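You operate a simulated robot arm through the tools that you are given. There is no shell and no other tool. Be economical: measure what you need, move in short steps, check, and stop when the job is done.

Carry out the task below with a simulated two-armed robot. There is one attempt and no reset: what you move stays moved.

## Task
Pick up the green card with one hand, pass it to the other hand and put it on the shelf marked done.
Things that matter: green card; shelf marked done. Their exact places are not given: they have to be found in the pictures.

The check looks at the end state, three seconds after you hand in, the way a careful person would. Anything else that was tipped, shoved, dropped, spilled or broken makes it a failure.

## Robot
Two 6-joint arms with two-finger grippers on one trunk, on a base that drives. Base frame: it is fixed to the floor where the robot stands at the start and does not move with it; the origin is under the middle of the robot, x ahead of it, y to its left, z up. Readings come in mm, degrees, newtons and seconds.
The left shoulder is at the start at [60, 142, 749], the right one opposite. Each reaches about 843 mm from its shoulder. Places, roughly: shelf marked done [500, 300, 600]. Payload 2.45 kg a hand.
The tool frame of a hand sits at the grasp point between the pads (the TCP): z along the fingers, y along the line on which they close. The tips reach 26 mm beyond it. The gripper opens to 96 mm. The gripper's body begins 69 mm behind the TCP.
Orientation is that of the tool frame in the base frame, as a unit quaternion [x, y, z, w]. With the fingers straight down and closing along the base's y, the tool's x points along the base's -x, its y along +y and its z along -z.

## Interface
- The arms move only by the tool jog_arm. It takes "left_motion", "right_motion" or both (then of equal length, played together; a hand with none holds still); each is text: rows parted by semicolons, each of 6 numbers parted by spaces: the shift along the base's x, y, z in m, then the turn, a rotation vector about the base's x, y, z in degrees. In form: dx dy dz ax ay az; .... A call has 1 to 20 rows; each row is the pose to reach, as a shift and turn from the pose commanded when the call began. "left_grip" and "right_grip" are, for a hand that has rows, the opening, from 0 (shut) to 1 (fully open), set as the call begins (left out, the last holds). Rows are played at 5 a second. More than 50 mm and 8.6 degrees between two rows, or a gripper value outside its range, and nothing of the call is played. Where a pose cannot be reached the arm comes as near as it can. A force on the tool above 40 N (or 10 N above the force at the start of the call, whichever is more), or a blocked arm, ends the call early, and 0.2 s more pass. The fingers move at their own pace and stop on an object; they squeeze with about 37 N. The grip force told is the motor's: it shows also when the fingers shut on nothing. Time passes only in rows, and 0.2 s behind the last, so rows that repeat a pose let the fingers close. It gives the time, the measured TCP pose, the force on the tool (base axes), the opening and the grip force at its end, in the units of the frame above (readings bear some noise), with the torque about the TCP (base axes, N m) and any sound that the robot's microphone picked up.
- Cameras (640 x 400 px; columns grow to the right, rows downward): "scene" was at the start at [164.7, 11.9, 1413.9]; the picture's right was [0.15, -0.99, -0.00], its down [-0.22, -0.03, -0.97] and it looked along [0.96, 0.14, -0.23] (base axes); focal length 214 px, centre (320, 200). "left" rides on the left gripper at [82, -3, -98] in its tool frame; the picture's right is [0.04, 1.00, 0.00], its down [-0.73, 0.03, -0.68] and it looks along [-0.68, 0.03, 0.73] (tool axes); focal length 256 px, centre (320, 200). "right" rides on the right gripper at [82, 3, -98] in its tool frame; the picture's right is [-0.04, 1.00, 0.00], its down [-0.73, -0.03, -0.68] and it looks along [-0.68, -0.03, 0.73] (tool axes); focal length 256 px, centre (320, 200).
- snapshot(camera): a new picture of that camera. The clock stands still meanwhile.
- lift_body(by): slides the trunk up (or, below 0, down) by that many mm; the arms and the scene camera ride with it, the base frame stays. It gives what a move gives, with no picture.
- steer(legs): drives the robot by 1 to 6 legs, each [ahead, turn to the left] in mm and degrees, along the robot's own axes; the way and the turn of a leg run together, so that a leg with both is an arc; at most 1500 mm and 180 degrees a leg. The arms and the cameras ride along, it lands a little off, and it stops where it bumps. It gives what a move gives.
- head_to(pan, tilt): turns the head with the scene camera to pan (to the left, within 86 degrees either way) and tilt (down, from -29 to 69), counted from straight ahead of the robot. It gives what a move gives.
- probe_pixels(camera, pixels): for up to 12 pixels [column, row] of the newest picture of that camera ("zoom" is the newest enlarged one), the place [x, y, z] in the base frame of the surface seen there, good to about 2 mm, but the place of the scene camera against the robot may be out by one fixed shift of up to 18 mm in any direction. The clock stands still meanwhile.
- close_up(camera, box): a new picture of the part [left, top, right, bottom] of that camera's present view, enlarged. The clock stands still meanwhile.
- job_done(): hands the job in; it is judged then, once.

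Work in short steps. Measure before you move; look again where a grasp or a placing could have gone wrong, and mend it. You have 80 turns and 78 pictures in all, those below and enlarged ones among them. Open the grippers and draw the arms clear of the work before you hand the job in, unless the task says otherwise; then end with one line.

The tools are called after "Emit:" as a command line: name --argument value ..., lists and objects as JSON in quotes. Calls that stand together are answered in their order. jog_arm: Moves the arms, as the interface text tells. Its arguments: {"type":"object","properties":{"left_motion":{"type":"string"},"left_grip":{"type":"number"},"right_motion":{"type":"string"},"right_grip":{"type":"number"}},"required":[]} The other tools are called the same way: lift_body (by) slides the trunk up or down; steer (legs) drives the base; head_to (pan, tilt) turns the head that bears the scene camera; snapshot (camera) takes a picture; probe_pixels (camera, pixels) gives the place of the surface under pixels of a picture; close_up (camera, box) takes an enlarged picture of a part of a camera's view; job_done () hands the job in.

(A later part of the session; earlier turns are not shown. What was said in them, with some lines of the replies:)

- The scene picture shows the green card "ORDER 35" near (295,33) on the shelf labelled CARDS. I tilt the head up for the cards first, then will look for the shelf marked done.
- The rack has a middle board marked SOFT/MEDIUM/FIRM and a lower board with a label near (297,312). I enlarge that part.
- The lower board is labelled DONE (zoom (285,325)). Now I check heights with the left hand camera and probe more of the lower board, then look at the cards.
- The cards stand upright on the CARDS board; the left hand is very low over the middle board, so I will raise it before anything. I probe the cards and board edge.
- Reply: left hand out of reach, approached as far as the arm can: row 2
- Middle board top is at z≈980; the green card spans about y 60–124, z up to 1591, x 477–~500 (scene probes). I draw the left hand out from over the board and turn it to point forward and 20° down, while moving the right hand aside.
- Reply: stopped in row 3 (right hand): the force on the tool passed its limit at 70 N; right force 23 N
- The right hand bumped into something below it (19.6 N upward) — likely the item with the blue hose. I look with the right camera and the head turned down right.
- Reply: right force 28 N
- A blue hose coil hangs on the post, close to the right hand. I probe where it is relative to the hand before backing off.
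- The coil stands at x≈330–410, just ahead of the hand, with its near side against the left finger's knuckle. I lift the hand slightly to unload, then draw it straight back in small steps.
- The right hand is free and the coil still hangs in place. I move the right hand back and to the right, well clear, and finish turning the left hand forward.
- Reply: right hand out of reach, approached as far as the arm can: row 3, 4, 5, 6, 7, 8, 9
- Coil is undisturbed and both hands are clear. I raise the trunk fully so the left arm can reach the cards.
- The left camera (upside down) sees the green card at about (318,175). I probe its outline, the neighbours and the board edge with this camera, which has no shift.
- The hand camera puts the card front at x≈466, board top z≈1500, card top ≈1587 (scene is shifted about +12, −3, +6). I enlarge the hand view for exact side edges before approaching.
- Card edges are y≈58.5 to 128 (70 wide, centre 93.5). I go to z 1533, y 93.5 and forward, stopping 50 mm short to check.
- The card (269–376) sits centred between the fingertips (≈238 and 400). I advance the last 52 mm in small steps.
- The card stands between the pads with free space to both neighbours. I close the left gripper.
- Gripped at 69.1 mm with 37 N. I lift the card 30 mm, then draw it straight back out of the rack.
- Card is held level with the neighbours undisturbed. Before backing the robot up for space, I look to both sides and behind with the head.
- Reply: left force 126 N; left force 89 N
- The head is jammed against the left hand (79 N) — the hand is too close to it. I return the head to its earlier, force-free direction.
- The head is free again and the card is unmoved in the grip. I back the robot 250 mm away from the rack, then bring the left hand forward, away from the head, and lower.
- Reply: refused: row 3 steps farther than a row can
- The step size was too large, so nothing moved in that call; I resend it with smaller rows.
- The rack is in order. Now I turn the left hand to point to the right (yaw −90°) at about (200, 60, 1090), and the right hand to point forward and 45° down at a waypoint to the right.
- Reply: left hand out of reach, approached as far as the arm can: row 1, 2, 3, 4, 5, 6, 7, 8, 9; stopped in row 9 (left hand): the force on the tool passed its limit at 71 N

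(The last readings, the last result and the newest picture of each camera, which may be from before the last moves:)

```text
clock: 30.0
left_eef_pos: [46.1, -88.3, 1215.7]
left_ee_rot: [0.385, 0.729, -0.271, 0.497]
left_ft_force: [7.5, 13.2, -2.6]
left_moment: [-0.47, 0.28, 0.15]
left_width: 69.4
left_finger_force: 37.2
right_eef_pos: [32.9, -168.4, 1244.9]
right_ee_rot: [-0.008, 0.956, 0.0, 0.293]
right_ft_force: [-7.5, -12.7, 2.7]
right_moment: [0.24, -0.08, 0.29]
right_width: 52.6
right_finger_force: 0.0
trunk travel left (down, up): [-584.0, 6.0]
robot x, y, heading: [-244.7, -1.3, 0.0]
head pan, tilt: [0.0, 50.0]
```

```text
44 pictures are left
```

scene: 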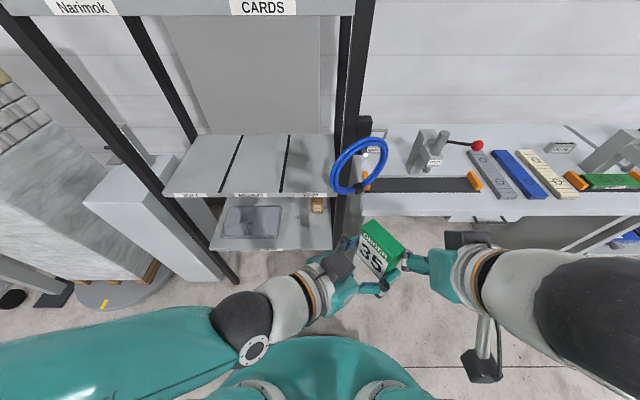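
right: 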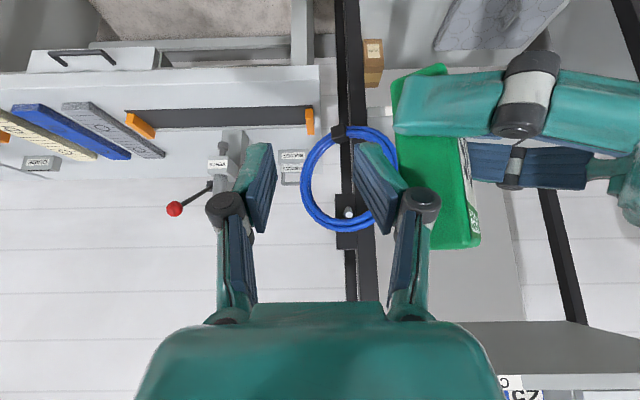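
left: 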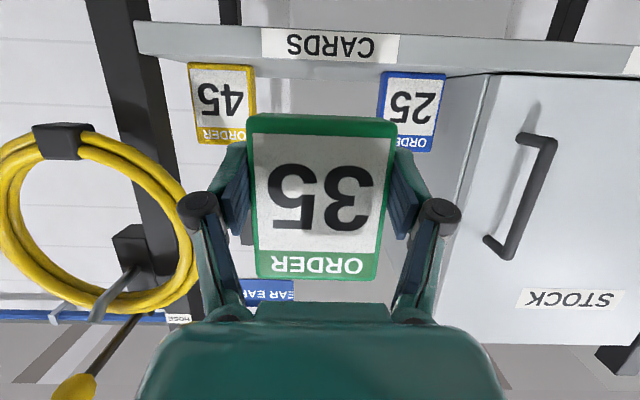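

The left arm could not yaw in place and swung into the right finger; the card is still held (69 mm). I separate the hands, bringing the right one out to the right and up, and then swing the left back to a natural yaw.

Emit:
jog_arm --right_motion "0 -0.01 0.003 0 0 0; 0 -0.04 0.01 0 0 0; 0 -0.08 0.02 0 0 0; 0 -0.1 0.03 0 0 0"

Emit:
jog_arm --left_motion "0.017 0.019 0 0 0 6; 0.034 0.038 0 0 0 12; 0.05 0.057 0 0 0 18; 0.064 0.076 0 0 0 24; 0.076 0.095 0 0 0 30; 0.086 0.114 0 0 0 36"

Emit:
snapshot --camera "scene"

Emit:
snapshot --camera "left"

```text
clock: 31.0
left_eef_pos: [44.9, -89.3, 1216.2]
left_ee_rot: [0.385, 0.729, -0.27, 0.497]
left_ft_force: [0.9, -0.8, -0.7]
left_moment: [-0.01, 0.02, 0.01]
left_width: 69.4
left_finger_force: 37.7
right_eef_pos: [35.0, -266.8, 1273.8]
right_ee_rot: [-0.009, 0.956, 0.0, 0.292]
right_ft_force: [-0.1, 0.7, 0.4]
right_moment: [-0.01, 0.01, 0.02]
right_width: 57.5
right_finger_force: 0.1
trunk travel left (down, up): [-584.0, 6.0]
robot x, y, heading: [-248.8, -5.2, -0.1]
head pan, tilt: [0.0, 50.0]
```

```text
clock: 32.4
left_eef_pos: [134.1, 23.6, 1215.8]
left_ee_rot: [0.141, 0.814, -0.102, 0.555]
left_ft_force: [1.0, 1.4, -0.7]
left_moment: [0.01, -0.02, -0.01]
left_width: 69.1
left_finger_force: 36.7
left hand out of reach, approached as far as the arm can: row 2, 3, 4, 5, 6
right_eef_pos: [35.4, -266.2, 1274.6]
right_ee_rot: [-0.008, 0.956, 0.001, 0.293]
right_ft_force: [0.0, 0.5, -0.3]
right_moment: [0.0, -0.01, -0.01]
right_width: 57.8
right_finger_force: 0.1
trunk travel left (down, up): [-584.0, 6.0]
robot x, y, heading: [-248.3, -1.4, 0.2]
head pan, tilt: [0.0, 50.0]
```

```text
43 pictures are left
```

scene: 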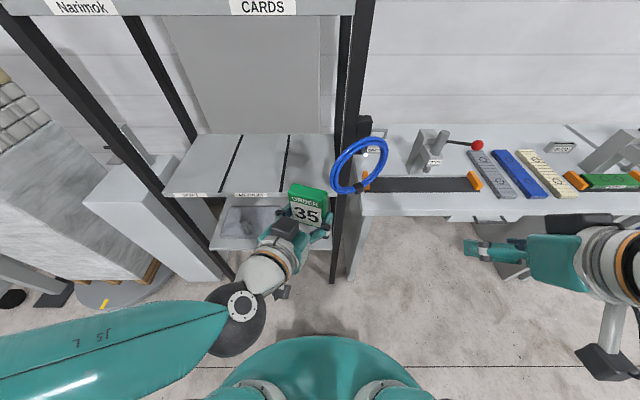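

```text
42 pictures are left
```

left: 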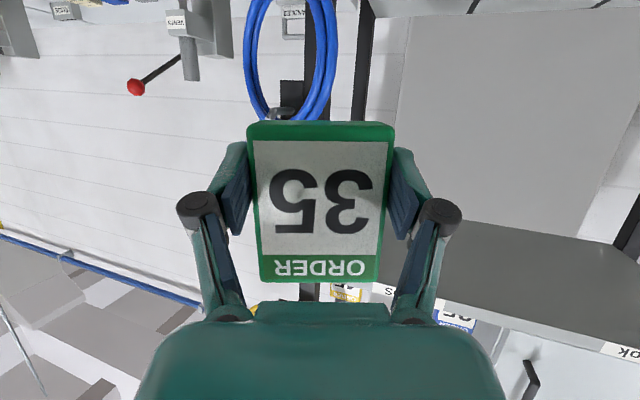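

The card is secure and the left hand now points forward at −20° yaw without strain. I test yawing the right hand +70° (keeping its tilt of 34° from vertical), so its pads can close across the card's thickness from above right.

Emit:
jog_arm --right_motion "0.002 0.005 0.009 0 0 7.8; 0.004 0.01 0.018 0 0 15.6; 0.006 0.015 0.027 0 0 23.4; 0.008 0.02 0.036 0 0 31.2; 0.01 0.025 0.045 0 0 39; 0.012 0.03 0.054 0 0 46.8; 0.014 0.035 0.063 0 0 54.6; 0.016 0.04 0.072 0 0 62.4; 0.02 0.046 0.08 0 0 70"

Emit:
snapshot --camera "scene"

Emit:
probe_pixels --camera "left" --pixels '[[262, 145], [380, 145], [266, 270], [372, 270], [320, 130], [320, 280], [320, 205]]'

```text
clock: 34.4
left_eef_pos: [135.0, 24.3, 1215.4]
left_ee_rot: [0.141, 0.813, -0.102, 0.555]
left_ft_force: [0.0, 0.3, -0.4]
left_moment: [0.01, -0.01, -0.03]
left_width: 69.5
left_finger_force: 37.3
right_eef_pos: [53.4, -220.5, 1353.9]
right_ee_rot: [-0.556, 0.778, 0.169, 0.238]
right_ft_force: [-0.3, 0.3, 0.0]
right_moment: [0.0, 0.05, 0.01]
right_width: 57.5
right_finger_force: 0.1
trunk travel left (down, up): [-584.0, 6.0]
robot x, y, heading: [-247.2, 1.7, -0.2]
head pan, tilt: [0.0, 50.0]
```

```text
41 pictures are left
```

scene: 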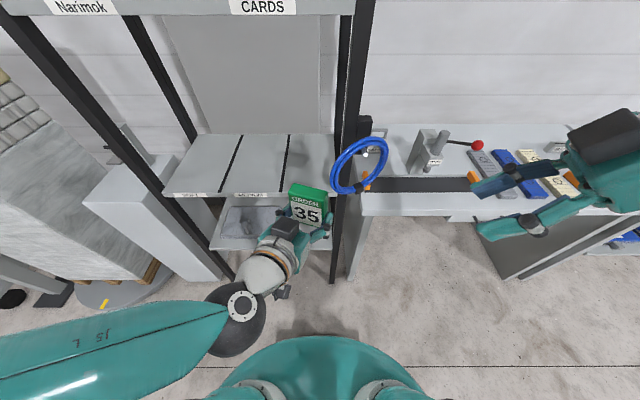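

```text
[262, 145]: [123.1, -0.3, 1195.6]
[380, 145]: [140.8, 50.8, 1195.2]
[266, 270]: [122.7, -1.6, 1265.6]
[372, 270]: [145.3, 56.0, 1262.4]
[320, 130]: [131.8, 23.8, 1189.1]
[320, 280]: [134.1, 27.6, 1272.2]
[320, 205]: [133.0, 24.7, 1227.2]
```

The right hand reached the turned pose; its closing axis (−0.946, 0.325) matches the card's normal, and the card centre is about (143, 22, 1231). I bring the right hand to a pre-grasp 110 mm back along its fingers.

Emit:
jog_arm --right_motion "0.014 0.036 -0.002 0 0 0; 0.028 0.072 -0.004 0 0 0; 0.042 0.108 -0.006 0 0 0; 0.056 0.144 -0.008 0 0 0; 0.068 0.179 -0.01 0 0 0"

Emit:
snapshot --camera "scene"

Emit:
snapshot --camera "right"

```text
clock: 35.6
left_eef_pos: [133.9, 24.2, 1214.5]
left_ee_rot: [0.143, 0.813, -0.104, 0.555]
left_ft_force: [0.0, -0.5, -0.2]
left_moment: [0.02, 0.01, -0.02]
left_width: 69.2
left_finger_force: 37.2
right_eef_pos: [123.2, -39.2, 1343.6]
right_ee_rot: [-0.554, 0.78, 0.168, 0.239]
right_ft_force: [0.5, 1.1, -1.0]
right_moment: [-0.03, 0.0, 0.04]
right_width: 57.3
right_finger_force: 0.0
trunk travel left (down, up): [-584.0, 6.0]
robot x, y, heading: [-248.0, -1.7, -0.2]
head pan, tilt: [0.0, 50.0]
```

```text
40 pictures are left
```

scene: 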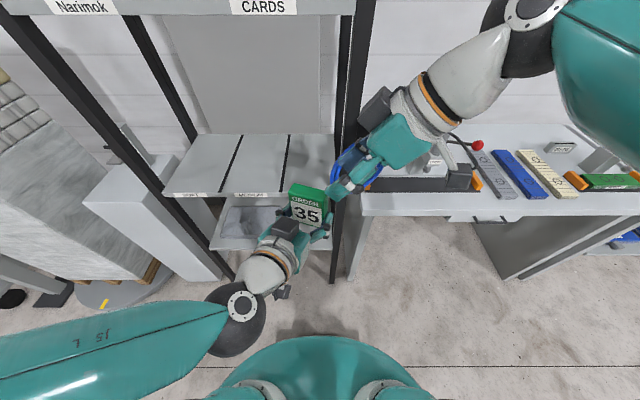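

```text
39 pictures are left
```

right: 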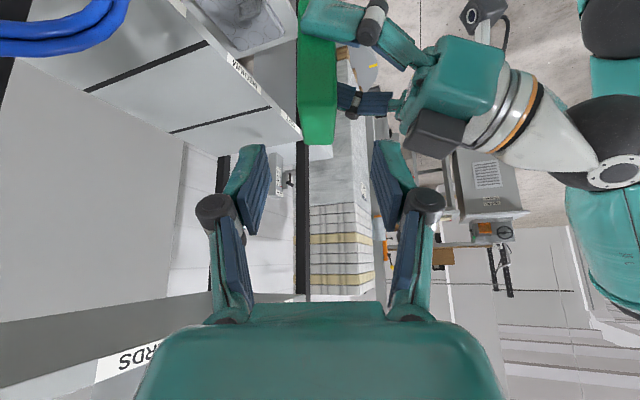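

The right camera shows the card's edge (300–335) centred between the open pads (265–375). I advance 70 mm along the fingers and check.

Emit:
jog_arm --right_motion "0.004 0.0125 -0.0205 0 0 0; 0.008 0.025 -0.041 0 0 0; 0.0118 0.036 -0.0585 0 0 0"

Emit:
snapshot --camera "right"

Emit:
close_up --camera "scene" --box '[240, 120, 480, 270]'

```text
clock: 36.4
left_eef_pos: [134.1, 22.7, 1216.2]
left_ee_rot: [0.141, 0.813, -0.102, 0.555]
left_ft_force: [-0.3, 0.5, 0.2]
left_moment: [0.01, 0.02, -0.01]
left_width: 68.9
left_finger_force: 36.9
right_eef_pos: [134.4, -4.1, 1285.3]
right_ee_rot: [-0.555, 0.779, 0.168, 0.239]
right_ft_force: [-0.1, 0.4, 0.2]
right_moment: [0.01, 0.0, -0.01]
right_width: 57.7
right_finger_force: 0.1
trunk travel left (down, up): [-584.0, 6.0]
robot x, y, heading: [-245.9, -1.4, 0.2]
head pan, tilt: [0.0, 50.0]
```

```text
38 pictures are left
```

right: 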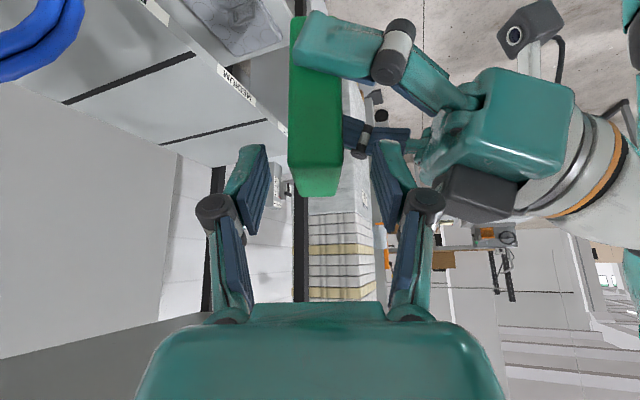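

```text
2.67 times, centred on (360, 195) of scene
```

zoom: 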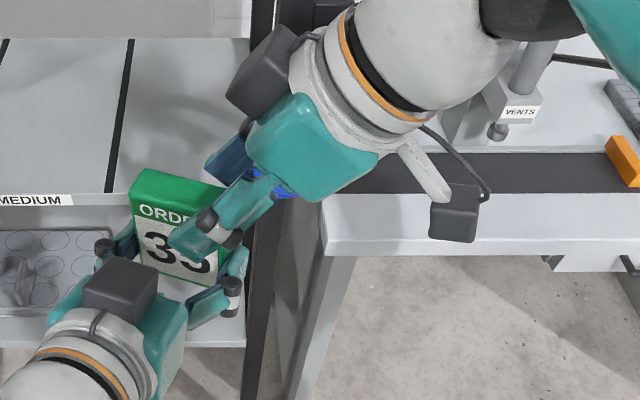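

Card's top edge is between the pads, with clearance to the left hand's fingers. I go the last ~38 mm.

Emit:
jog_arm --right_motion "0.003 0.0075 -0.012 0 0 0; 0.005 0.0145 -0.0235 0 0 0; 0.007 0.02 -0.032 0 0 0"

Emit:
snapshot --camera "right"

Emit:
close_up --camera "scene" --box '[240, 120, 480, 270]'

```text
clock: 37.2
left_eef_pos: [132.3, 24.0, 1215.5]
left_ee_rot: [0.142, 0.813, -0.103, 0.554]
left_ft_force: [0.5, 0.3, -0.5]
left_moment: [-0.02, 0.02, 0.01]
left_width: 69.0
left_finger_force: 37.4
right_eef_pos: [140.4, 13.5, 1254.3]
right_ee_rot: [-0.554, 0.779, 0.168, 0.239]
right_ft_force: [0.8, 0.1, -0.4]
right_moment: [-0.03, 0.03, -0.04]
right_width: 57.4
right_finger_force: 0.0
trunk travel left (down, up): [-584.0, 6.0]
robot x, y, heading: [-249.2, -3.6, -0.2]
head pan, tilt: [0.0, 50.0]
```

```text
36 pictures are left
```

right: 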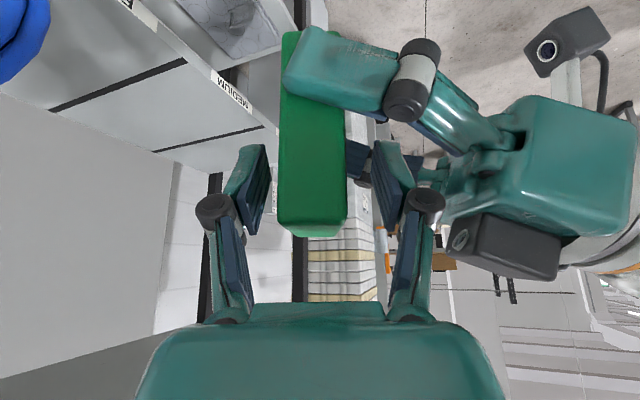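

```text
2.67 times, centred on (360, 195) of scene
```

zoom: 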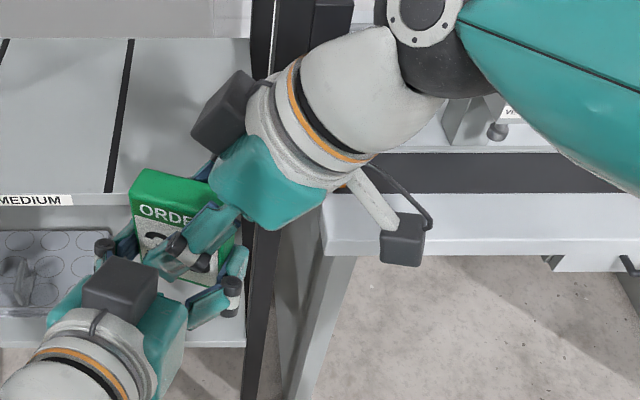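

The card (278–347) is ~3 mm off the middle of the pads; I shift the right hand by that and close it on the card.

Emit:
jog_arm --right_motion "0.003 -0.001 0 0 0 0; 0.003 -0.001 0 0 0 0"

Emit:
jog_arm --right_motion "0 0 0 0 0 0; 0 0 0 0 0 0; 0 0 0 0 0 0; 0 0 0 0 0 0; 0 0 0 0 0 0" --right_grip 0

Emit:
snapshot --camera "right"

```text
clock: 37.8
left_eef_pos: [132.9, 23.7, 1215.3]
left_ee_rot: [0.14, 0.814, -0.101, 0.555]
left_ft_force: [0.2, 0.2, -1.6]
left_moment: [-0.01, 0.02, -0.04]
left_width: 69.0
left_finger_force: 37.2
right_eef_pos: [142.7, 9.9, 1254.2]
right_ee_rot: [-0.555, 0.779, 0.168, 0.238]
right_ft_force: [1.0, 0.9, 0.5]
right_moment: [0.01, -0.03, 0.0]
right_width: 57.7
right_finger_force: 0.0
trunk travel left (down, up): [-584.0, 6.0]
robot x, y, heading: [-247.8, 2.1, -0.3]
head pan, tilt: [0.0, 50.0]
```

```text
clock: 39.0
left_eef_pos: [134.3, 22.5, 1215.7]
left_ee_rot: [0.141, 0.813, -0.103, 0.555]
left_ft_force: [0.9, -2.3, -1.0]
left_moment: [-0.33, -0.31, 0.64]
left_width: 69.2
left_finger_force: 37.2
right_eef_pos: [143.2, 12.7, 1254.0]
right_ee_rot: [-0.555, 0.779, 0.168, 0.24]
right_ft_force: [0.1, 1.5, 1.0]
right_moment: [0.37, 0.36, -0.64]
right_width: 27.3
right_finger_force: 37.2
trunk travel left (down, up): [-584.0, 6.0]
robot x, y, heading: [-251.8, 0.2, 0.0]
head pan, tilt: [0.0, 50.0]
```

```text
34 pictures are left
```

right: 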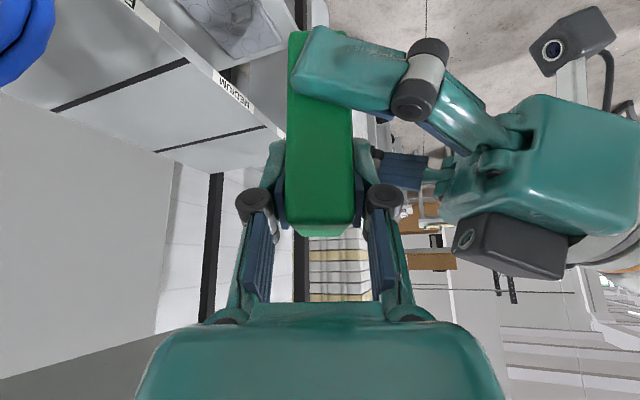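

The right hand holds the card (27.3 mm, 37 N) with little strain. I open the left hand and wait, then draw it back along its fingers.

Emit:
jog_arm --left_motion "0 0 0 0 0 0; 0 0 0 0 0 0; 0 0 0 0 0 0" --left_grip 0.9

Emit:
jog_arm --left_motion "-0.017 0.006 0.007 0 0 0; -0.035 0.013 0.015 0 0 0; -0.053 0.019 0.022 0 0 0; -0.07 0.026 0.029 0 0 0; -0.088 0.032 0.036 0 0 0; -0.105 0.039 0.044 0 0 0"

Emit:
snapshot --camera "scene"

Emit:
snapshot --camera "right"

```text
clock: 39.8
left_eef_pos: [133.9, 23.6, 1215.2]
left_ee_rot: [0.142, 0.813, -0.103, 0.555]
left_ft_force: [0.8, -0.9, -1.0]
left_moment: [0.04, -0.01, 0.01]
left_width: 86.4
left_finger_force: 0.0
right_eef_pos: [143.7, 10.6, 1253.5]
right_ee_rot: [-0.555, 0.779, 0.169, 0.239]
right_ft_force: [0.0, -0.5, 0.2]
right_moment: [-0.01, 0.0, -0.01]
right_width: 26.9
right_finger_force: 37.6
trunk travel left (down, up): [-584.0, 6.0]
robot x, y, heading: [-251.2, 0.6, 0.4]
head pan, tilt: [0.0, 50.0]
```

```text
clock: 41.1
left_eef_pos: [42.3, 56.0, 1266.6]
left_ee_rot: [0.143, 0.81, -0.096, 0.561]
left_ft_force: [15.3, -0.1, -8.3]
left_moment: [-0.26, -1.7, -0.57]
left_width: 86.2
left_finger_force: 0.1
left hand out of reach, approached as far as the arm can: row 1, 2, 3, 4, 5, 6
right_eef_pos: [144.2, 11.6, 1254.5]
right_ee_rot: [-0.555, 0.779, 0.168, 0.24]
right_ft_force: [-0.2, -0.9, -0.4]
right_moment: [0.02, 0.01, -0.01]
right_width: 27.1
right_finger_force: 37.0
trunk travel left (down, up): [-584.0, 6.0]
robot x, y, heading: [-251.8, -1.3, 0.1]
head pan, tilt: [0.0, 50.0]
stopped in row 6 (left hand): the force on the tool passed its limit at 170 N (the readings are from after the stop); the commanded pose is now the measured one
```

```text
33 pictures are left
```

scene: 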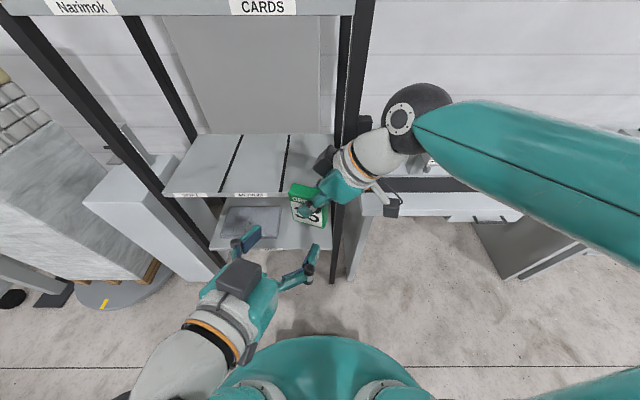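

```text
32 pictures are left
```

right: 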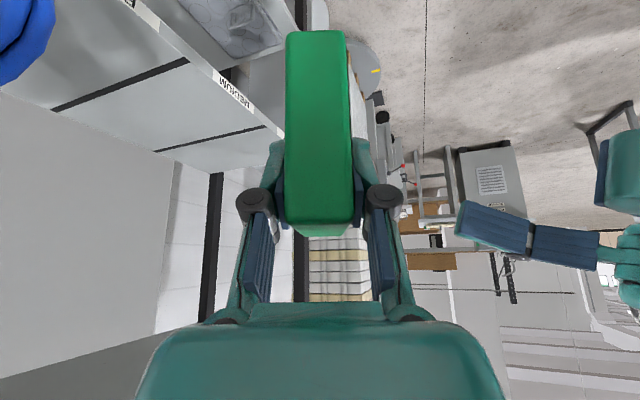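

The card is held by the right hand alone; the left hand is clear but its arm presses on the robot's own trunk. I ease it forward and to the left.

Emit:
jog_arm --left_motion "0.01 0.01 -0.005 0 0 0; 0.02 0.035 -0.005 0 0 3; 0.03 0.07 -0.005 0 0 7; 0.04 0.11 0 0 0 12; 0.05 0.15 0 0 0 18; 0.06 0.19 0 0 0 24"

Emit:
jog_arm --right_motion "0.001 -0.03 0.01 0 0 0; 0.002 -0.06 0.02 0 0 0; 0.002 -0.09 0.03 0 0 0; 0.002 -0.12 0.03 0 0 0; 0.002 -0.15 0.03 0 0 0"

Emit:
snapshot --camera "scene"

```text
clock: 42.5
left_eef_pos: [103.2, 247.6, 1265.0]
left_ee_rot: [-0.029, 0.821, 0.021, 0.57]
left_ft_force: [-0.6, -1.1, -0.2]
left_moment: [0.01, 0.0, 0.01]
left_width: 86.3
left_finger_force: 0.0
left hand out of reach, approached as far as the arm can: row 1, 2, 3, 4
right_eef_pos: [143.5, 10.9, 1254.4]
right_ee_rot: [-0.555, 0.779, 0.168, 0.239]
right_ft_force: [1.2, 1.1, -0.2]
right_moment: [0.01, 0.02, -0.01]
right_width: 26.9
right_finger_force: 36.8
trunk travel left (down, up): [-584.0, 6.0]
robot x, y, heading: [-249.4, -3.6, 0.2]
head pan, tilt: [0.0, 50.0]
```

```text
clock: 43.7
left_eef_pos: [102.6, 247.0, 1265.0]
left_ee_rot: [-0.029, 0.821, 0.022, 0.569]
left_ft_force: [0.4, -0.1, 1.5]
left_moment: [0.0, -0.04, 0.01]
left_width: 86.4
left_finger_force: 0.1
right_eef_pos: [145.9, -137.2, 1285.1]
right_ee_rot: [-0.554, 0.779, 0.168, 0.24]
right_ft_force: [-0.6, -0.4, -0.8]
right_moment: [0.03, 0.01, 0.02]
right_width: 26.8
right_finger_force: 37.4
trunk travel left (down, up): [-584.0, 6.0]
robot x, y, heading: [-249.9, 0.5, 0.1]
head pan, tilt: [0.0, 50.0]
```

```text
31 pictures are left
```

scene: 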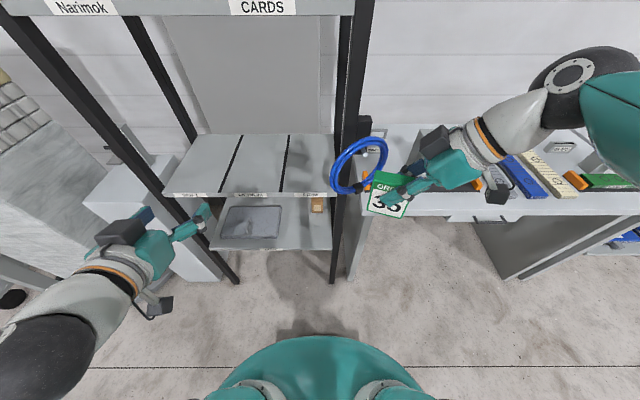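

Both hands clear; card in the right hand. I turn the right hand back to yaw 0 (card edge-on, still upright) while bringing it back and to the right.

Emit:
jog_arm --right_motion "-0.01 -0.011 0 0 0 -7.8; -0.02 -0.022 0 0 0 -15.6; -0.03 -0.033 0 0 0 -23.4; -0.04 -0.044 0 0 0 -31.2; -0.05 -0.055 0 0 0 -39; -0.06 -0.066 0 0 0 -46.8; -0.07 -0.077 0 0 0 -54.6; -0.08 -0.088 0 0 0 -62.4; -0.09 -0.1 0 0 0 -70.5"

Emit:
head_to --pan -15 --tilt 50

Emit:
snapshot --camera "scene"

```text
clock: 45.7
left_eef_pos: [102.7, 247.8, 1265.7]
left_ee_rot: [-0.029, 0.821, 0.021, 0.57]
left_ft_force: [-0.1, 0.2, -0.2]
left_moment: [0.03, -0.02, 0.0]
left_width: 86.2
left_finger_force: 0.0
right_eef_pos: [53.3, -240.1, 1283.8]
right_ee_rot: [-0.003, 0.956, -0.001, 0.293]
right_ft_force: [1.2, 0.3, -0.1]
right_moment: [-0.04, 0.01, 0.0]
right_width: 26.9
right_finger_force: 37.4
trunk travel left (down, up): [-584.0, 6.0]
robot x, y, heading: [-247.8, -4.4, 0.1]
head pan, tilt: [0.0, 50.0]
```

```text
clock: 46.5
left_eef_pos: [103.5, 248.4, 1263.7]
left_ee_rot: [-0.029, 0.821, 0.021, 0.569]
left_ft_force: [0.8, -1.3, -0.4]
left_moment: [0.01, -0.03, -0.04]
left_width: 86.5
left_finger_force: 0.1
right_eef_pos: [54.4, -238.4, 1285.0]
right_ee_rot: [-0.004, 0.956, 0.0, 0.292]
right_ft_force: [0.3, 0.2, -0.3]
right_moment: [-0.01, 0.02, -0.01]
right_width: 27.0
right_finger_force: 36.8
trunk travel left (down, up): [-584.0, 6.0]
robot x, y, heading: [-251.0, 2.1, 0.3]
head pan, tilt: [-15.0, 50.0]
```

```text
30 pictures are left
```

scene: 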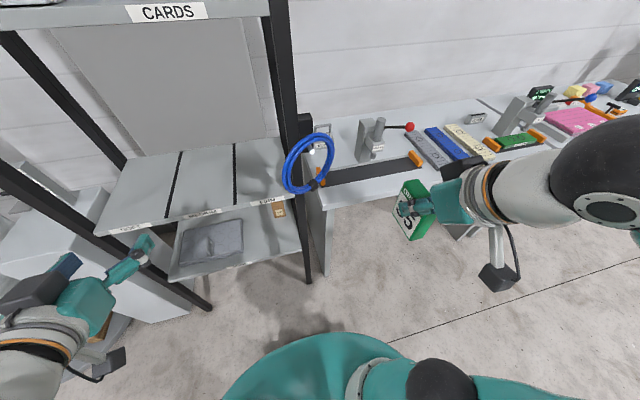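

Card hangs edge-on, upright, in the right hand. Before lowering the trunk I probe the right elbow/wrist, bench edge and the lower shelf from here.

Emit:
probe_pixels --camera "scene" --pixels '[[600, 150], [400, 190], [500, 165], [440, 370], [235, 270], [250, 235], [275, 215], [290, 250], [400, 200], [425, 235], [135, 260], [310, 185]]'

Emit:
close_up --camera "scene" --box '[150, 180, 330, 292]'

```text
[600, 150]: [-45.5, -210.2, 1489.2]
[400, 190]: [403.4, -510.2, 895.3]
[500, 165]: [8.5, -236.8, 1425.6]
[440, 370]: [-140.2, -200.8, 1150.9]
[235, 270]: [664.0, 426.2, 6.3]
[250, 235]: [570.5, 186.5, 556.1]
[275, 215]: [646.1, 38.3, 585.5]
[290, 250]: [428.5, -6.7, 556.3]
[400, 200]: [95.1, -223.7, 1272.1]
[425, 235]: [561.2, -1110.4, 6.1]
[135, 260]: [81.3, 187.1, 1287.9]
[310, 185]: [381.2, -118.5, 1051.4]
```

```text
3.56 times, centred on (240, 236) of scene
```

zoom: 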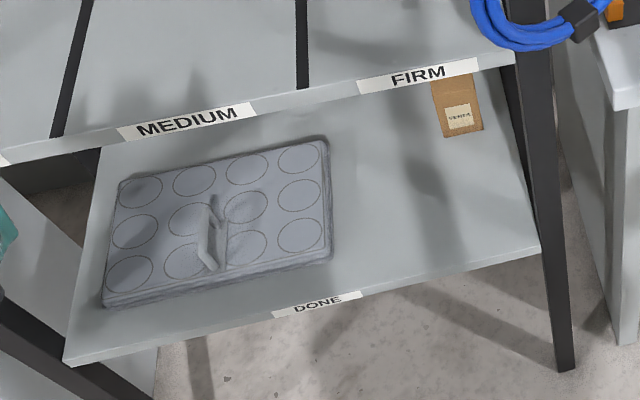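

The arm is all well behind the bench edge (x≈390) and the done board has a clear area around (480, 110). I lower the trunk 300 mm.

Emit:
lift_body --by -300

Emit:
jog_arm --right_motion "0.02 0.03 -0.03 0 0 0; 0.04 0.06 -0.06 0 0 0; 0.06 0.09 -0.09 0 0 0; 0.08 0.12 -0.12 0 0 0; 0.1 0.15 -0.15 0 0 0; 0.12 0.18 -0.18 0 0 0; 0.14 0.21 -0.21 0 0 0; 0.15 0.24 -0.24 0 0 0; 0.16 0.27 -0.265 0 0 0; 0.17 0.3 -0.28 0 0 0; 0.18 0.33 -0.29 0 0 0; 0.18 0.35 -0.3 0 0 0"

Emit:
head_to --pan 10 --tilt 40

Emit:
snapshot --camera "scene"

Emit:
snapshot --camera "right"

```text
clock: 49.5
left_eef_pos: [103.1, 247.4, 964.7]
left_ee_rot: [-0.029, 0.821, 0.021, 0.57]
left_ft_force: [0.3, 0.2, 0.6]
left_moment: [0.02, -0.03, 0.03]
left_width: 86.7
left_finger_force: 0.1
right_eef_pos: [53.2, -239.2, 984.7]
right_ee_rot: [-0.004, 0.956, -0.001, 0.292]
right_ft_force: [0.8, -0.4, -0.3]
right_moment: [0.03, -0.02, 0.02]
right_width: 26.8
right_finger_force: 37.0
trunk travel left (down, up): [-284.0, 306.0]
robot x, y, heading: [-247.8, -3.8, 0.1]
head pan, tilt: [-15.0, 50.0]
```

```text
clock: 52.3
left_eef_pos: [102.8, 247.5, 964.6]
left_ee_rot: [-0.029, 0.822, 0.021, 0.569]
left_ft_force: [0.2, 0.3, -0.2]
left_moment: [0.03, 0.02, -0.01]
left_width: 86.4
left_finger_force: 0.1
right_eef_pos: [252.4, 92.0, 713.3]
right_ee_rot: [0.031, 0.951, 0.016, 0.308]
right_ft_force: [0.1, 0.1, -0.5]
right_moment: [0.0, -0.01, 0.02]
right_width: 26.9
right_finger_force: 36.9
trunk travel left (down, up): [-284.0, 306.0]
robot x, y, heading: [-250.3, 0.1, -0.1]
head pan, tilt: [-15.0, 50.0]
stopped in row 12 (right hand): the arm was blocked; the commanded pose is now the measured one
```

```text
clock: 53.2
left_eef_pos: [103.1, 247.3, 965.1]
left_ee_rot: [-0.028, 0.822, 0.02, 0.569]
left_ft_force: [0.3, -0.5, 0.1]
left_moment: [0.02, 0.0, 0.02]
left_width: 86.3
left_finger_force: 0.1
right_eef_pos: [254.2, 92.1, 713.8]
right_ee_rot: [0.03, 0.951, 0.015, 0.308]
right_ft_force: [0.3, 0.1, 0.7]
right_moment: [0.01, 0.02, 0.04]
right_width: 27.1
right_finger_force: 37.0
trunk travel left (down, up): [-284.0, 306.0]
robot x, y, heading: [-250.7, -2.4, 0.2]
head pan, tilt: [10.0, 40.0]
```

```text
28 pictures are left
```

scene: 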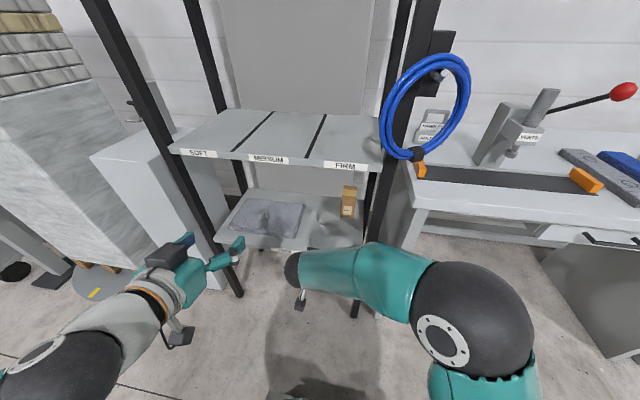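

```text
27 pictures are left
```

right: 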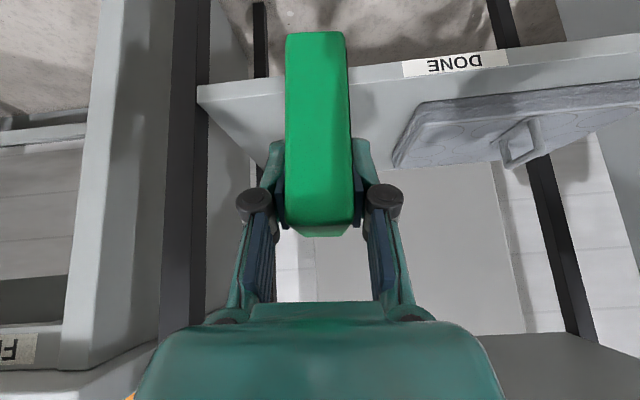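

The arm folded against itself (no tool force); the card is fine and the view shows the done board ahead. I extend forward toward the shelf, correcting the small tilt picked up.

Emit:
jog_arm --right_motion "0.025 0 0.003 -0.7 0.5 0.7; 0.05 0.003 0.003 -1.4 1 1.4; 0.075 0.006 0.003 -2 1.5 2; 0.1 0.01 0.003 -2.7 2 2.7; 0.12 0.012 0.003 -2.7 2 2.7"

Emit:
snapshot --camera "scene"

Emit:
snapshot --camera "right"

```text
clock: 54.4
left_eef_pos: [102.4, 247.3, 964.2]
left_ee_rot: [-0.029, 0.822, 0.021, 0.569]
left_ft_force: [0.1, -0.1, -0.7]
left_moment: [0.02, 0.01, -0.05]
left_width: 86.6
left_finger_force: 0.1
right_eef_pos: [370.3, 105.9, 716.9]
right_ee_rot: [-0.003, 0.957, 0.0, 0.29]
right_ft_force: [-0.2, 0.5, -0.5]
right_moment: [-0.01, -0.02, 0.03]
right_width: 27.0
right_finger_force: 37.3
trunk travel left (down, up): [-284.0, 306.0]
robot x, y, heading: [-248.3, -2.1, 0.1]
head pan, tilt: [10.0, 40.0]
```

```text
26 pictures are left
```

scene: 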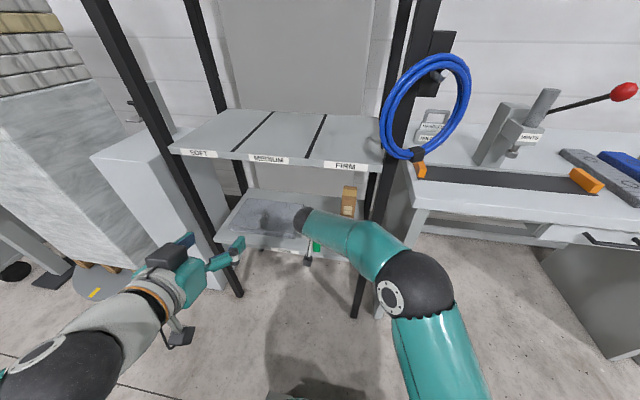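

```text
25 pictures are left
```

right: 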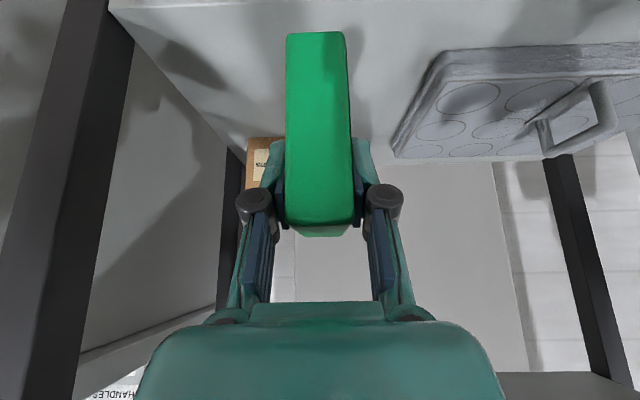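

Orientation is square again. I probe the board, mat edge and card with the right camera to set the placing height and place.

Emit:
probe_pixels --camera "right" --pixels '[[200, 60], [380, 110], [250, 110], [395, 152], [455, 55], [265, 150], [320, 45], [320, 200], [320, 232], [290, 120], [345, 120], [130, 10]]'

Emit:
close_up --camera "scene" --box '[220, 150, 400, 300]'

```text
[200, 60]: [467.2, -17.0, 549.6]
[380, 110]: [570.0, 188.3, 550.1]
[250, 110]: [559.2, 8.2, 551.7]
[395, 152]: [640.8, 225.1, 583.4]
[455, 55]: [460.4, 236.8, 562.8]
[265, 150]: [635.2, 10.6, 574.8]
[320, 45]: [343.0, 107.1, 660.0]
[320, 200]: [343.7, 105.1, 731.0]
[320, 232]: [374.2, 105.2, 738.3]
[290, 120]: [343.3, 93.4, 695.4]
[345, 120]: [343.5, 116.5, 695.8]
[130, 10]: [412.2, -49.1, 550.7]
```

```text
2.67 times, centred on (310, 225) of scene
```

zoom: 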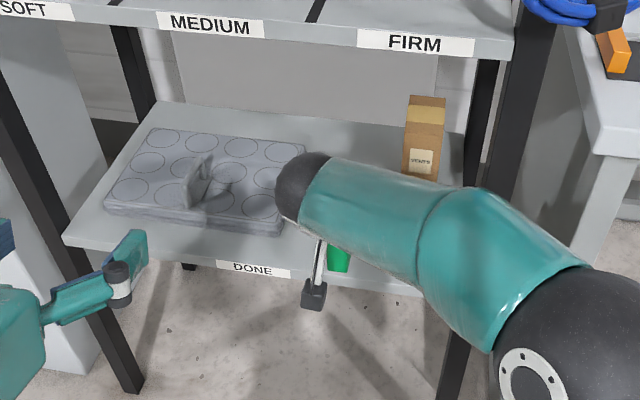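

The card is upright (near edge x 343.0–343.7), its bottom ≈65 mm below the TCP; the board top is z≈550. I move forward to TCP x≈467 and then down to leave about 20 mm below the card.

Emit:
jog_arm --right_motion "0.025 0 0 0 0 0; 0.05 0 0 0 0 0; 0.075 0 0 0 0 0; 0.097 0 0 0 0 0; 0.097 0 -0.03 0 0 0; 0.097 0 -0.06 0 0 0; 0.097 0 -0.08 0 0 0"

Emit:
snapshot --camera "right"

Emit:
close_up --camera "scene" --box '[220, 150, 400, 300]'

```text
clock: 56.0
left_eef_pos: [103.2, 247.3, 964.2]
left_ee_rot: [-0.029, 0.822, 0.02, 0.569]
left_ft_force: [0.2, -0.3, 0.2]
left_moment: [0.02, 0.01, 0.01]
left_width: 86.2
left_finger_force: 0.1
right_eef_pos: [468.3, 107.6, 633.7]
right_ee_rot: [-0.005, 0.957, -0.001, 0.29]
right_ft_force: [0.1, 0.1, -1.4]
right_moment: [-0.02, 0.01, 0.01]
right_width: 26.9
right_finger_force: 37.2
trunk travel left (down, up): [-284.0, 306.0]
robot x, y, heading: [-248.8, -0.9, -0.1]
head pan, tilt: [10.0, 40.0]
```

```text
23 pictures are left
```

right: 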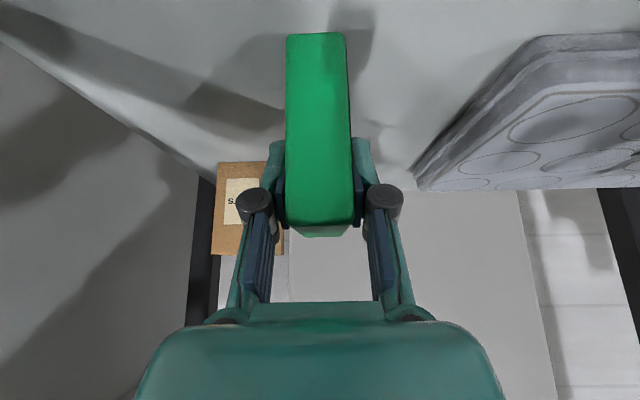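

```text
2.67 times, centred on (310, 225) of scene
```

zoom: 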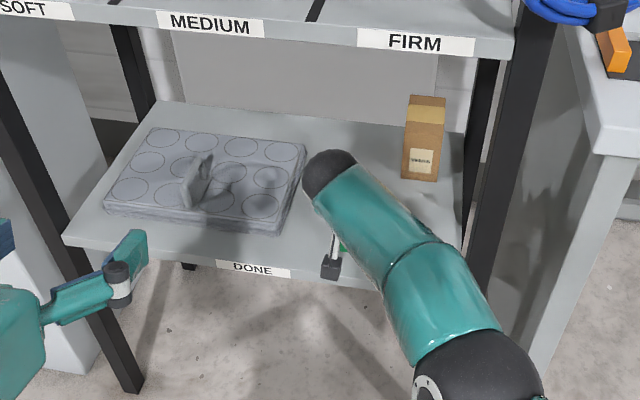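

Everything is clear; the card is about 18 mm above the board. I lower in 3 mm and then 1.5 mm steps, watching the force.

Emit:
jog_arm --right_motion "0 0 -0.004 0 0 0; 0 0 -0.008 0 0 0; 0 0 -0.011 0 0 0; 0 0 -0.014 0 0 0"

Emit:
snapshot --camera "right"

Emit:
probe_pixels --camera "right" --pixels '[[320, 60], [320, 120], [320, 200], [320, 231], [360, 60], [270, 60], [316, 36]]'

```text
clock: 57.0
left_eef_pos: [103.5, 248.7, 964.6]
left_ee_rot: [-0.029, 0.822, 0.021, 0.568]
left_ft_force: [-0.7, -0.4, 0.0]
left_moment: [0.05, -0.01, -0.02]
left_width: 86.3
left_finger_force: 0.1
right_eef_pos: [469.0, 106.6, 622.8]
right_ee_rot: [-0.002, 0.957, -0.001, 0.291]
right_ft_force: [-0.6, 0.1, -1.2]
right_moment: [0.03, 0.01, 0.01]
right_width: 26.7
right_finger_force: 36.8
trunk travel left (down, up): [-284.0, 306.0]
robot x, y, heading: [-248.5, -2.8, -0.1]
head pan, tilt: [10.0, 40.0]
```

```text
21 pictures are left
```

right: 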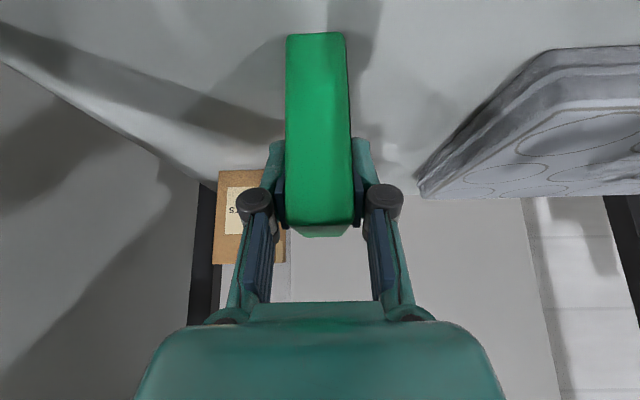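

```text
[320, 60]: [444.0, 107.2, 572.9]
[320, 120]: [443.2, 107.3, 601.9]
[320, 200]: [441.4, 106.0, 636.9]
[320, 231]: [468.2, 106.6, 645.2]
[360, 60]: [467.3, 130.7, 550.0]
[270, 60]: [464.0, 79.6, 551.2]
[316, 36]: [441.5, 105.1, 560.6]
```

The card's lower edge is at z≈558, about 8 mm above the board (550). I lower further in 2 mm steps.

Emit:
jog_arm --right_motion "0 0 -0.002 0 0 0; 0 0 -0.004 0 0 0; 0 0 -0.0055 0 0 0"

Emit:
jog_arm --right_motion "0 0 -0.001 0 0 0; 0 0 -0.002 0 0 0"

Emit:
close_up --camera "right" --box '[240, 10, 400, 110]'

```text
clock: 57.8
left_eef_pos: [101.8, 247.1, 965.8]
left_ee_rot: [-0.029, 0.821, 0.021, 0.569]
left_ft_force: [0.3, 0.4, 0.5]
left_moment: [-0.02, -0.01, -0.03]
left_width: 86.3
left_finger_force: 0.0
right_eef_pos: [468.3, 106.8, 618.2]
right_ee_rot: [-0.002, 0.956, 0.0, 0.293]
right_ft_force: [-0.9, -1.3, 5.3]
right_moment: [0.02, -0.12, -0.04]
right_width: 26.7
right_finger_force: 37.3
trunk travel left (down, up): [-284.0, 306.0]
robot x, y, heading: [-251.2, -0.2, -0.0]
head pan, tilt: [10.0, 40.0]
```

```text
clock: 58.4
left_eef_pos: [102.2, 247.0, 965.2]
left_ee_rot: [-0.029, 0.821, 0.021, 0.57]
left_ft_force: [0.4, -0.1, 0.4]
left_moment: [0.0, 0.0, 0.02]
left_width: 86.2
left_finger_force: 0.0
right_eef_pos: [467.6, 106.9, 618.3]
right_ee_rot: [-0.002, 0.955, -0.001, 0.295]
right_ft_force: [-0.2, -0.6, 14.1]
right_moment: [0.03, -0.61, -0.07]
right_width: 26.8
right_finger_force: 36.8
trunk travel left (down, up): [-284.0, 306.0]
robot x, y, heading: [-251.3, -3.0, -0.0]
head pan, tilt: [10.0, 40.0]
```

```text
4.00 times, centred on (320, 60) of right
```

zoom: 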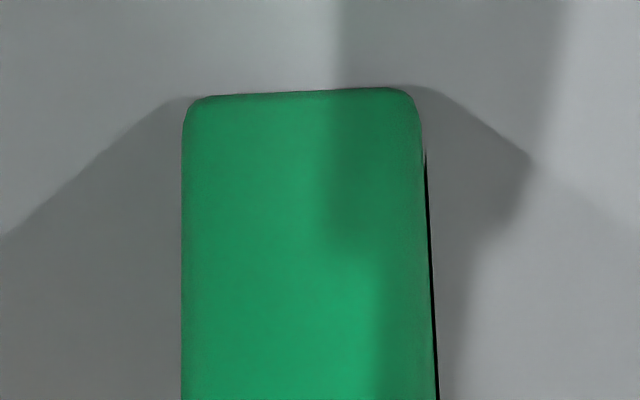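

The card touches the board (14 N, contact at its far corner, so only a degree or so off). I ease up 1 mm and open the right hand slightly, symmetric to the card.

Emit:
jog_arm --right_motion "0 0 0.0005 0 -0.5 0; 0 0 0.001 0 -1 0"

Emit:
jog_arm --right_motion "0 0 0 0 0 0; 0 0 0 0 0 0" --right_grip 0.5

Emit:
snapshot --camera "right"

```text
clock: 59.0
left_eef_pos: [102.2, 247.6, 965.2]
left_ee_rot: [-0.029, 0.821, 0.021, 0.57]
left_ft_force: [0.4, -0.4, 0.0]
left_moment: [0.0, 0.02, 0.0]
left_width: 86.2
left_finger_force: 0.1
right_eef_pos: [467.0, 107.1, 617.7]
right_ee_rot: [-0.003, 0.953, 0.0, 0.301]
right_ft_force: [1.2, 1.2, 13.8]
right_moment: [0.19, -0.47, 0.01]
right_width: 27.1
right_finger_force: 36.9
trunk travel left (down, up): [-284.0, 306.0]
robot x, y, heading: [-253.6, 1.5, -0.2]
head pan, tilt: [10.0, 40.0]
```

```text
clock: 59.6
left_eef_pos: [103.6, 247.3, 964.5]
left_ee_rot: [-0.029, 0.822, 0.021, 0.569]
left_ft_force: [0.7, 0.2, -0.2]
left_moment: [-0.03, -0.03, -0.02]
left_width: 86.4
left_finger_force: 0.0
right_eef_pos: [468.0, 105.9, 614.8]
right_ee_rot: [-0.002, 0.954, -0.001, 0.3]
right_ft_force: [-0.8, 0.2, -0.2]
right_moment: [0.0, -0.02, 0.0]
right_width: 48.1
right_finger_force: 0.0
trunk travel left (down, up): [-284.0, 306.0]
robot x, y, heading: [-249.9, -3.6, -0.0]
head pan, tilt: [10.0, 40.0]
```

```text
19 pictures are left
```

right: 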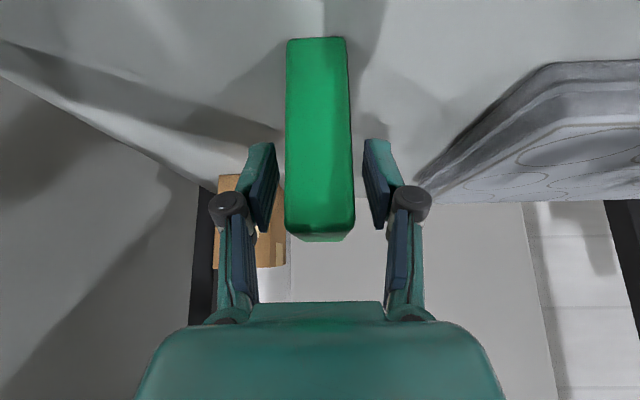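

The card stands on its own with both pads free. I withdraw the right hand back along its fingers, then straight back out of the rack.

Emit:
jog_arm --right_motion "-0.011 0 0.016 0 0 0; -0.023 0 0.033 0 0 0; -0.04 0 0.055 0 0 0; -0.06 0 0.08 0 0 0; -0.09 0 0.095 0 0 0; -0.12 0 0.1 0 0 0; -0.15 0 0.1 0 0 0; -0.17 0 0.1 0 0 0"

Emit:
snapshot --camera "right"

Emit:
snapshot --camera "scene"

```text
clock: 61.4
left_eef_pos: [102.6, 247.0, 964.8]
left_ee_rot: [-0.029, 0.821, 0.021, 0.569]
left_ft_force: [0.0, -0.4, 0.2]
left_moment: [0.0, -0.01, 0.04]
left_width: 86.2
left_finger_force: 0.0
right_eef_pos: [298.0, 104.9, 713.9]
right_ee_rot: [0.0, 0.955, -0.002, 0.298]
right_ft_force: [-0.2, 0.1, -0.9]
right_moment: [0.0, 0.02, -0.02]
right_width: 47.8
right_finger_force: 0.0
trunk travel left (down, up): [-284.0, 306.0]
robot x, y, heading: [-250.5, -2.7, 0.1]
head pan, tilt: [10.0, 40.0]
```

```text
18 pictures are left
```

right: 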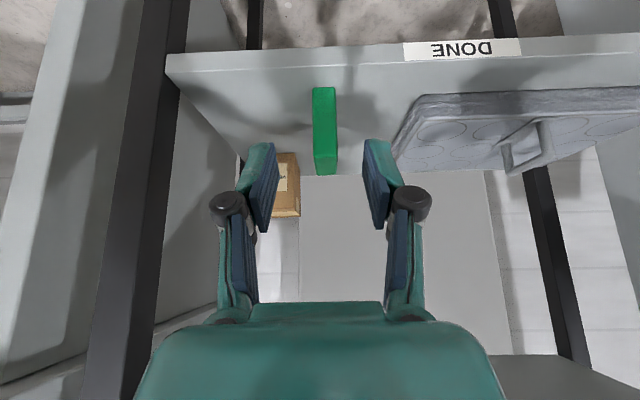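

```text
17 pictures are left
```

scene: 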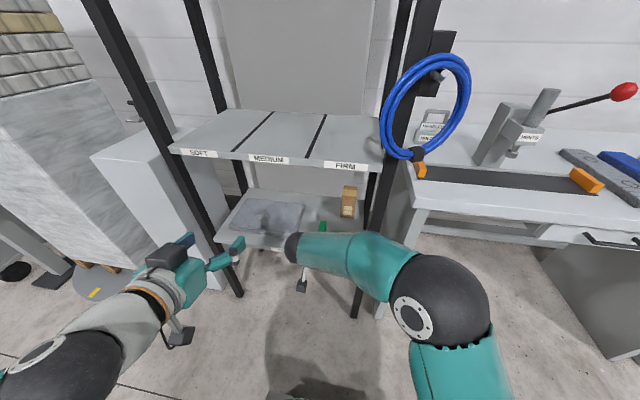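

The green card stands upright on the DONE board and the hose coil, mat and box are in place. I open both grippers fully and check the card once more.

Emit:
jog_arm --left_motion "0 0 0 0 0 0; 0 0 0 0 0 0" --right_motion "0 0 0 0 0 0; 0 0 0 0 0 0" --left_grip 1 --right_grip 1

Emit:
close_up --camera "right" --box '[240, 60, 400, 160]'

Emit:
head_to --pan 8 --tilt -10

Emit:
snapshot --camera "scene"

```text
clock: 62.0
left_eef_pos: [103.1, 247.9, 965.7]
left_ee_rot: [-0.029, 0.822, 0.021, 0.569]
left_ft_force: [-0.2, 0.2, -0.7]
left_moment: [0.0, -0.01, 0.0]
left_width: 95.8
left_finger_force: 0.0
right_eef_pos: [298.4, 105.3, 714.4]
right_ee_rot: [0.001, 0.954, -0.002, 0.3]
right_ft_force: [0.4, -0.1, 0.3]
right_moment: [0.01, -0.02, -0.01]
right_width: 95.9
right_finger_force: 0.1
trunk travel left (down, up): [-284.0, 306.0]
robot x, y, heading: [-250.3, 1.3, 0.1]
head pan, tilt: [10.0, 40.0]
```

```text
4.00 times, centred on (320, 110) of right
```

zoom: 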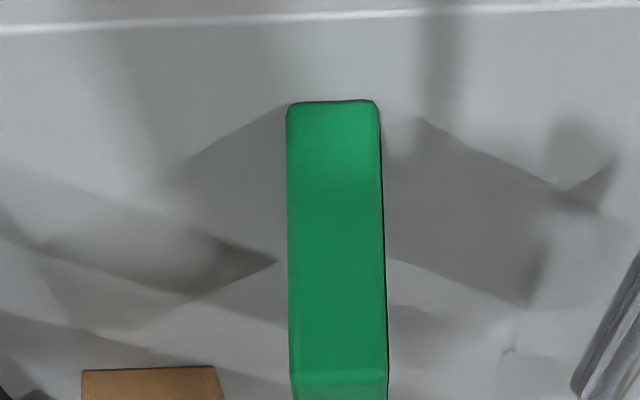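

```text
clock: 63.1
left_eef_pos: [103.5, 247.4, 963.8]
left_ee_rot: [-0.029, 0.821, 0.021, 0.569]
left_ft_force: [-0.4, 0.3, -0.4]
left_moment: [0.02, -0.04, 0.03]
left_width: 95.8
left_finger_force: 0.0
right_eef_pos: [298.7, 103.9, 716.1]
right_ee_rot: [0.0, 0.954, -0.001, 0.299]
right_ft_force: [-0.6, 0.2, 0.4]
right_moment: [0.03, 0.03, 0.01]
right_width: 95.9
right_finger_force: 0.2
trunk travel left (down, up): [-284.0, 306.0]
robot x, y, heading: [-251.8, -0.9, -0.0]
head pan, tilt: [8.0, -10.0]
```

```text
15 pictures are left
```

scene: 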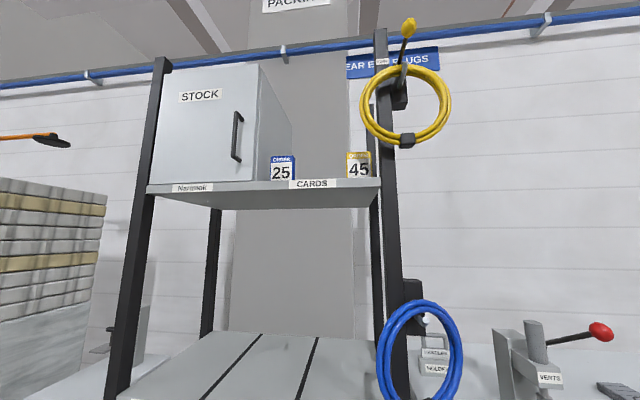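

The green card stands on the DONE board, the blue and yellow cards are still in place on the CARDS board, and both hoses hang on their hooks. Both hands are open and clear, so I hand in.

Emit:
job_done

```text
The job is handed in.
```

The green card was picked up with the left hand, passed to the right hand, and now stands upright on the shelf marked DONE. On the way the right hand bumped the hanging blue hose, which stayed on its hook, and nothing else looked moved.
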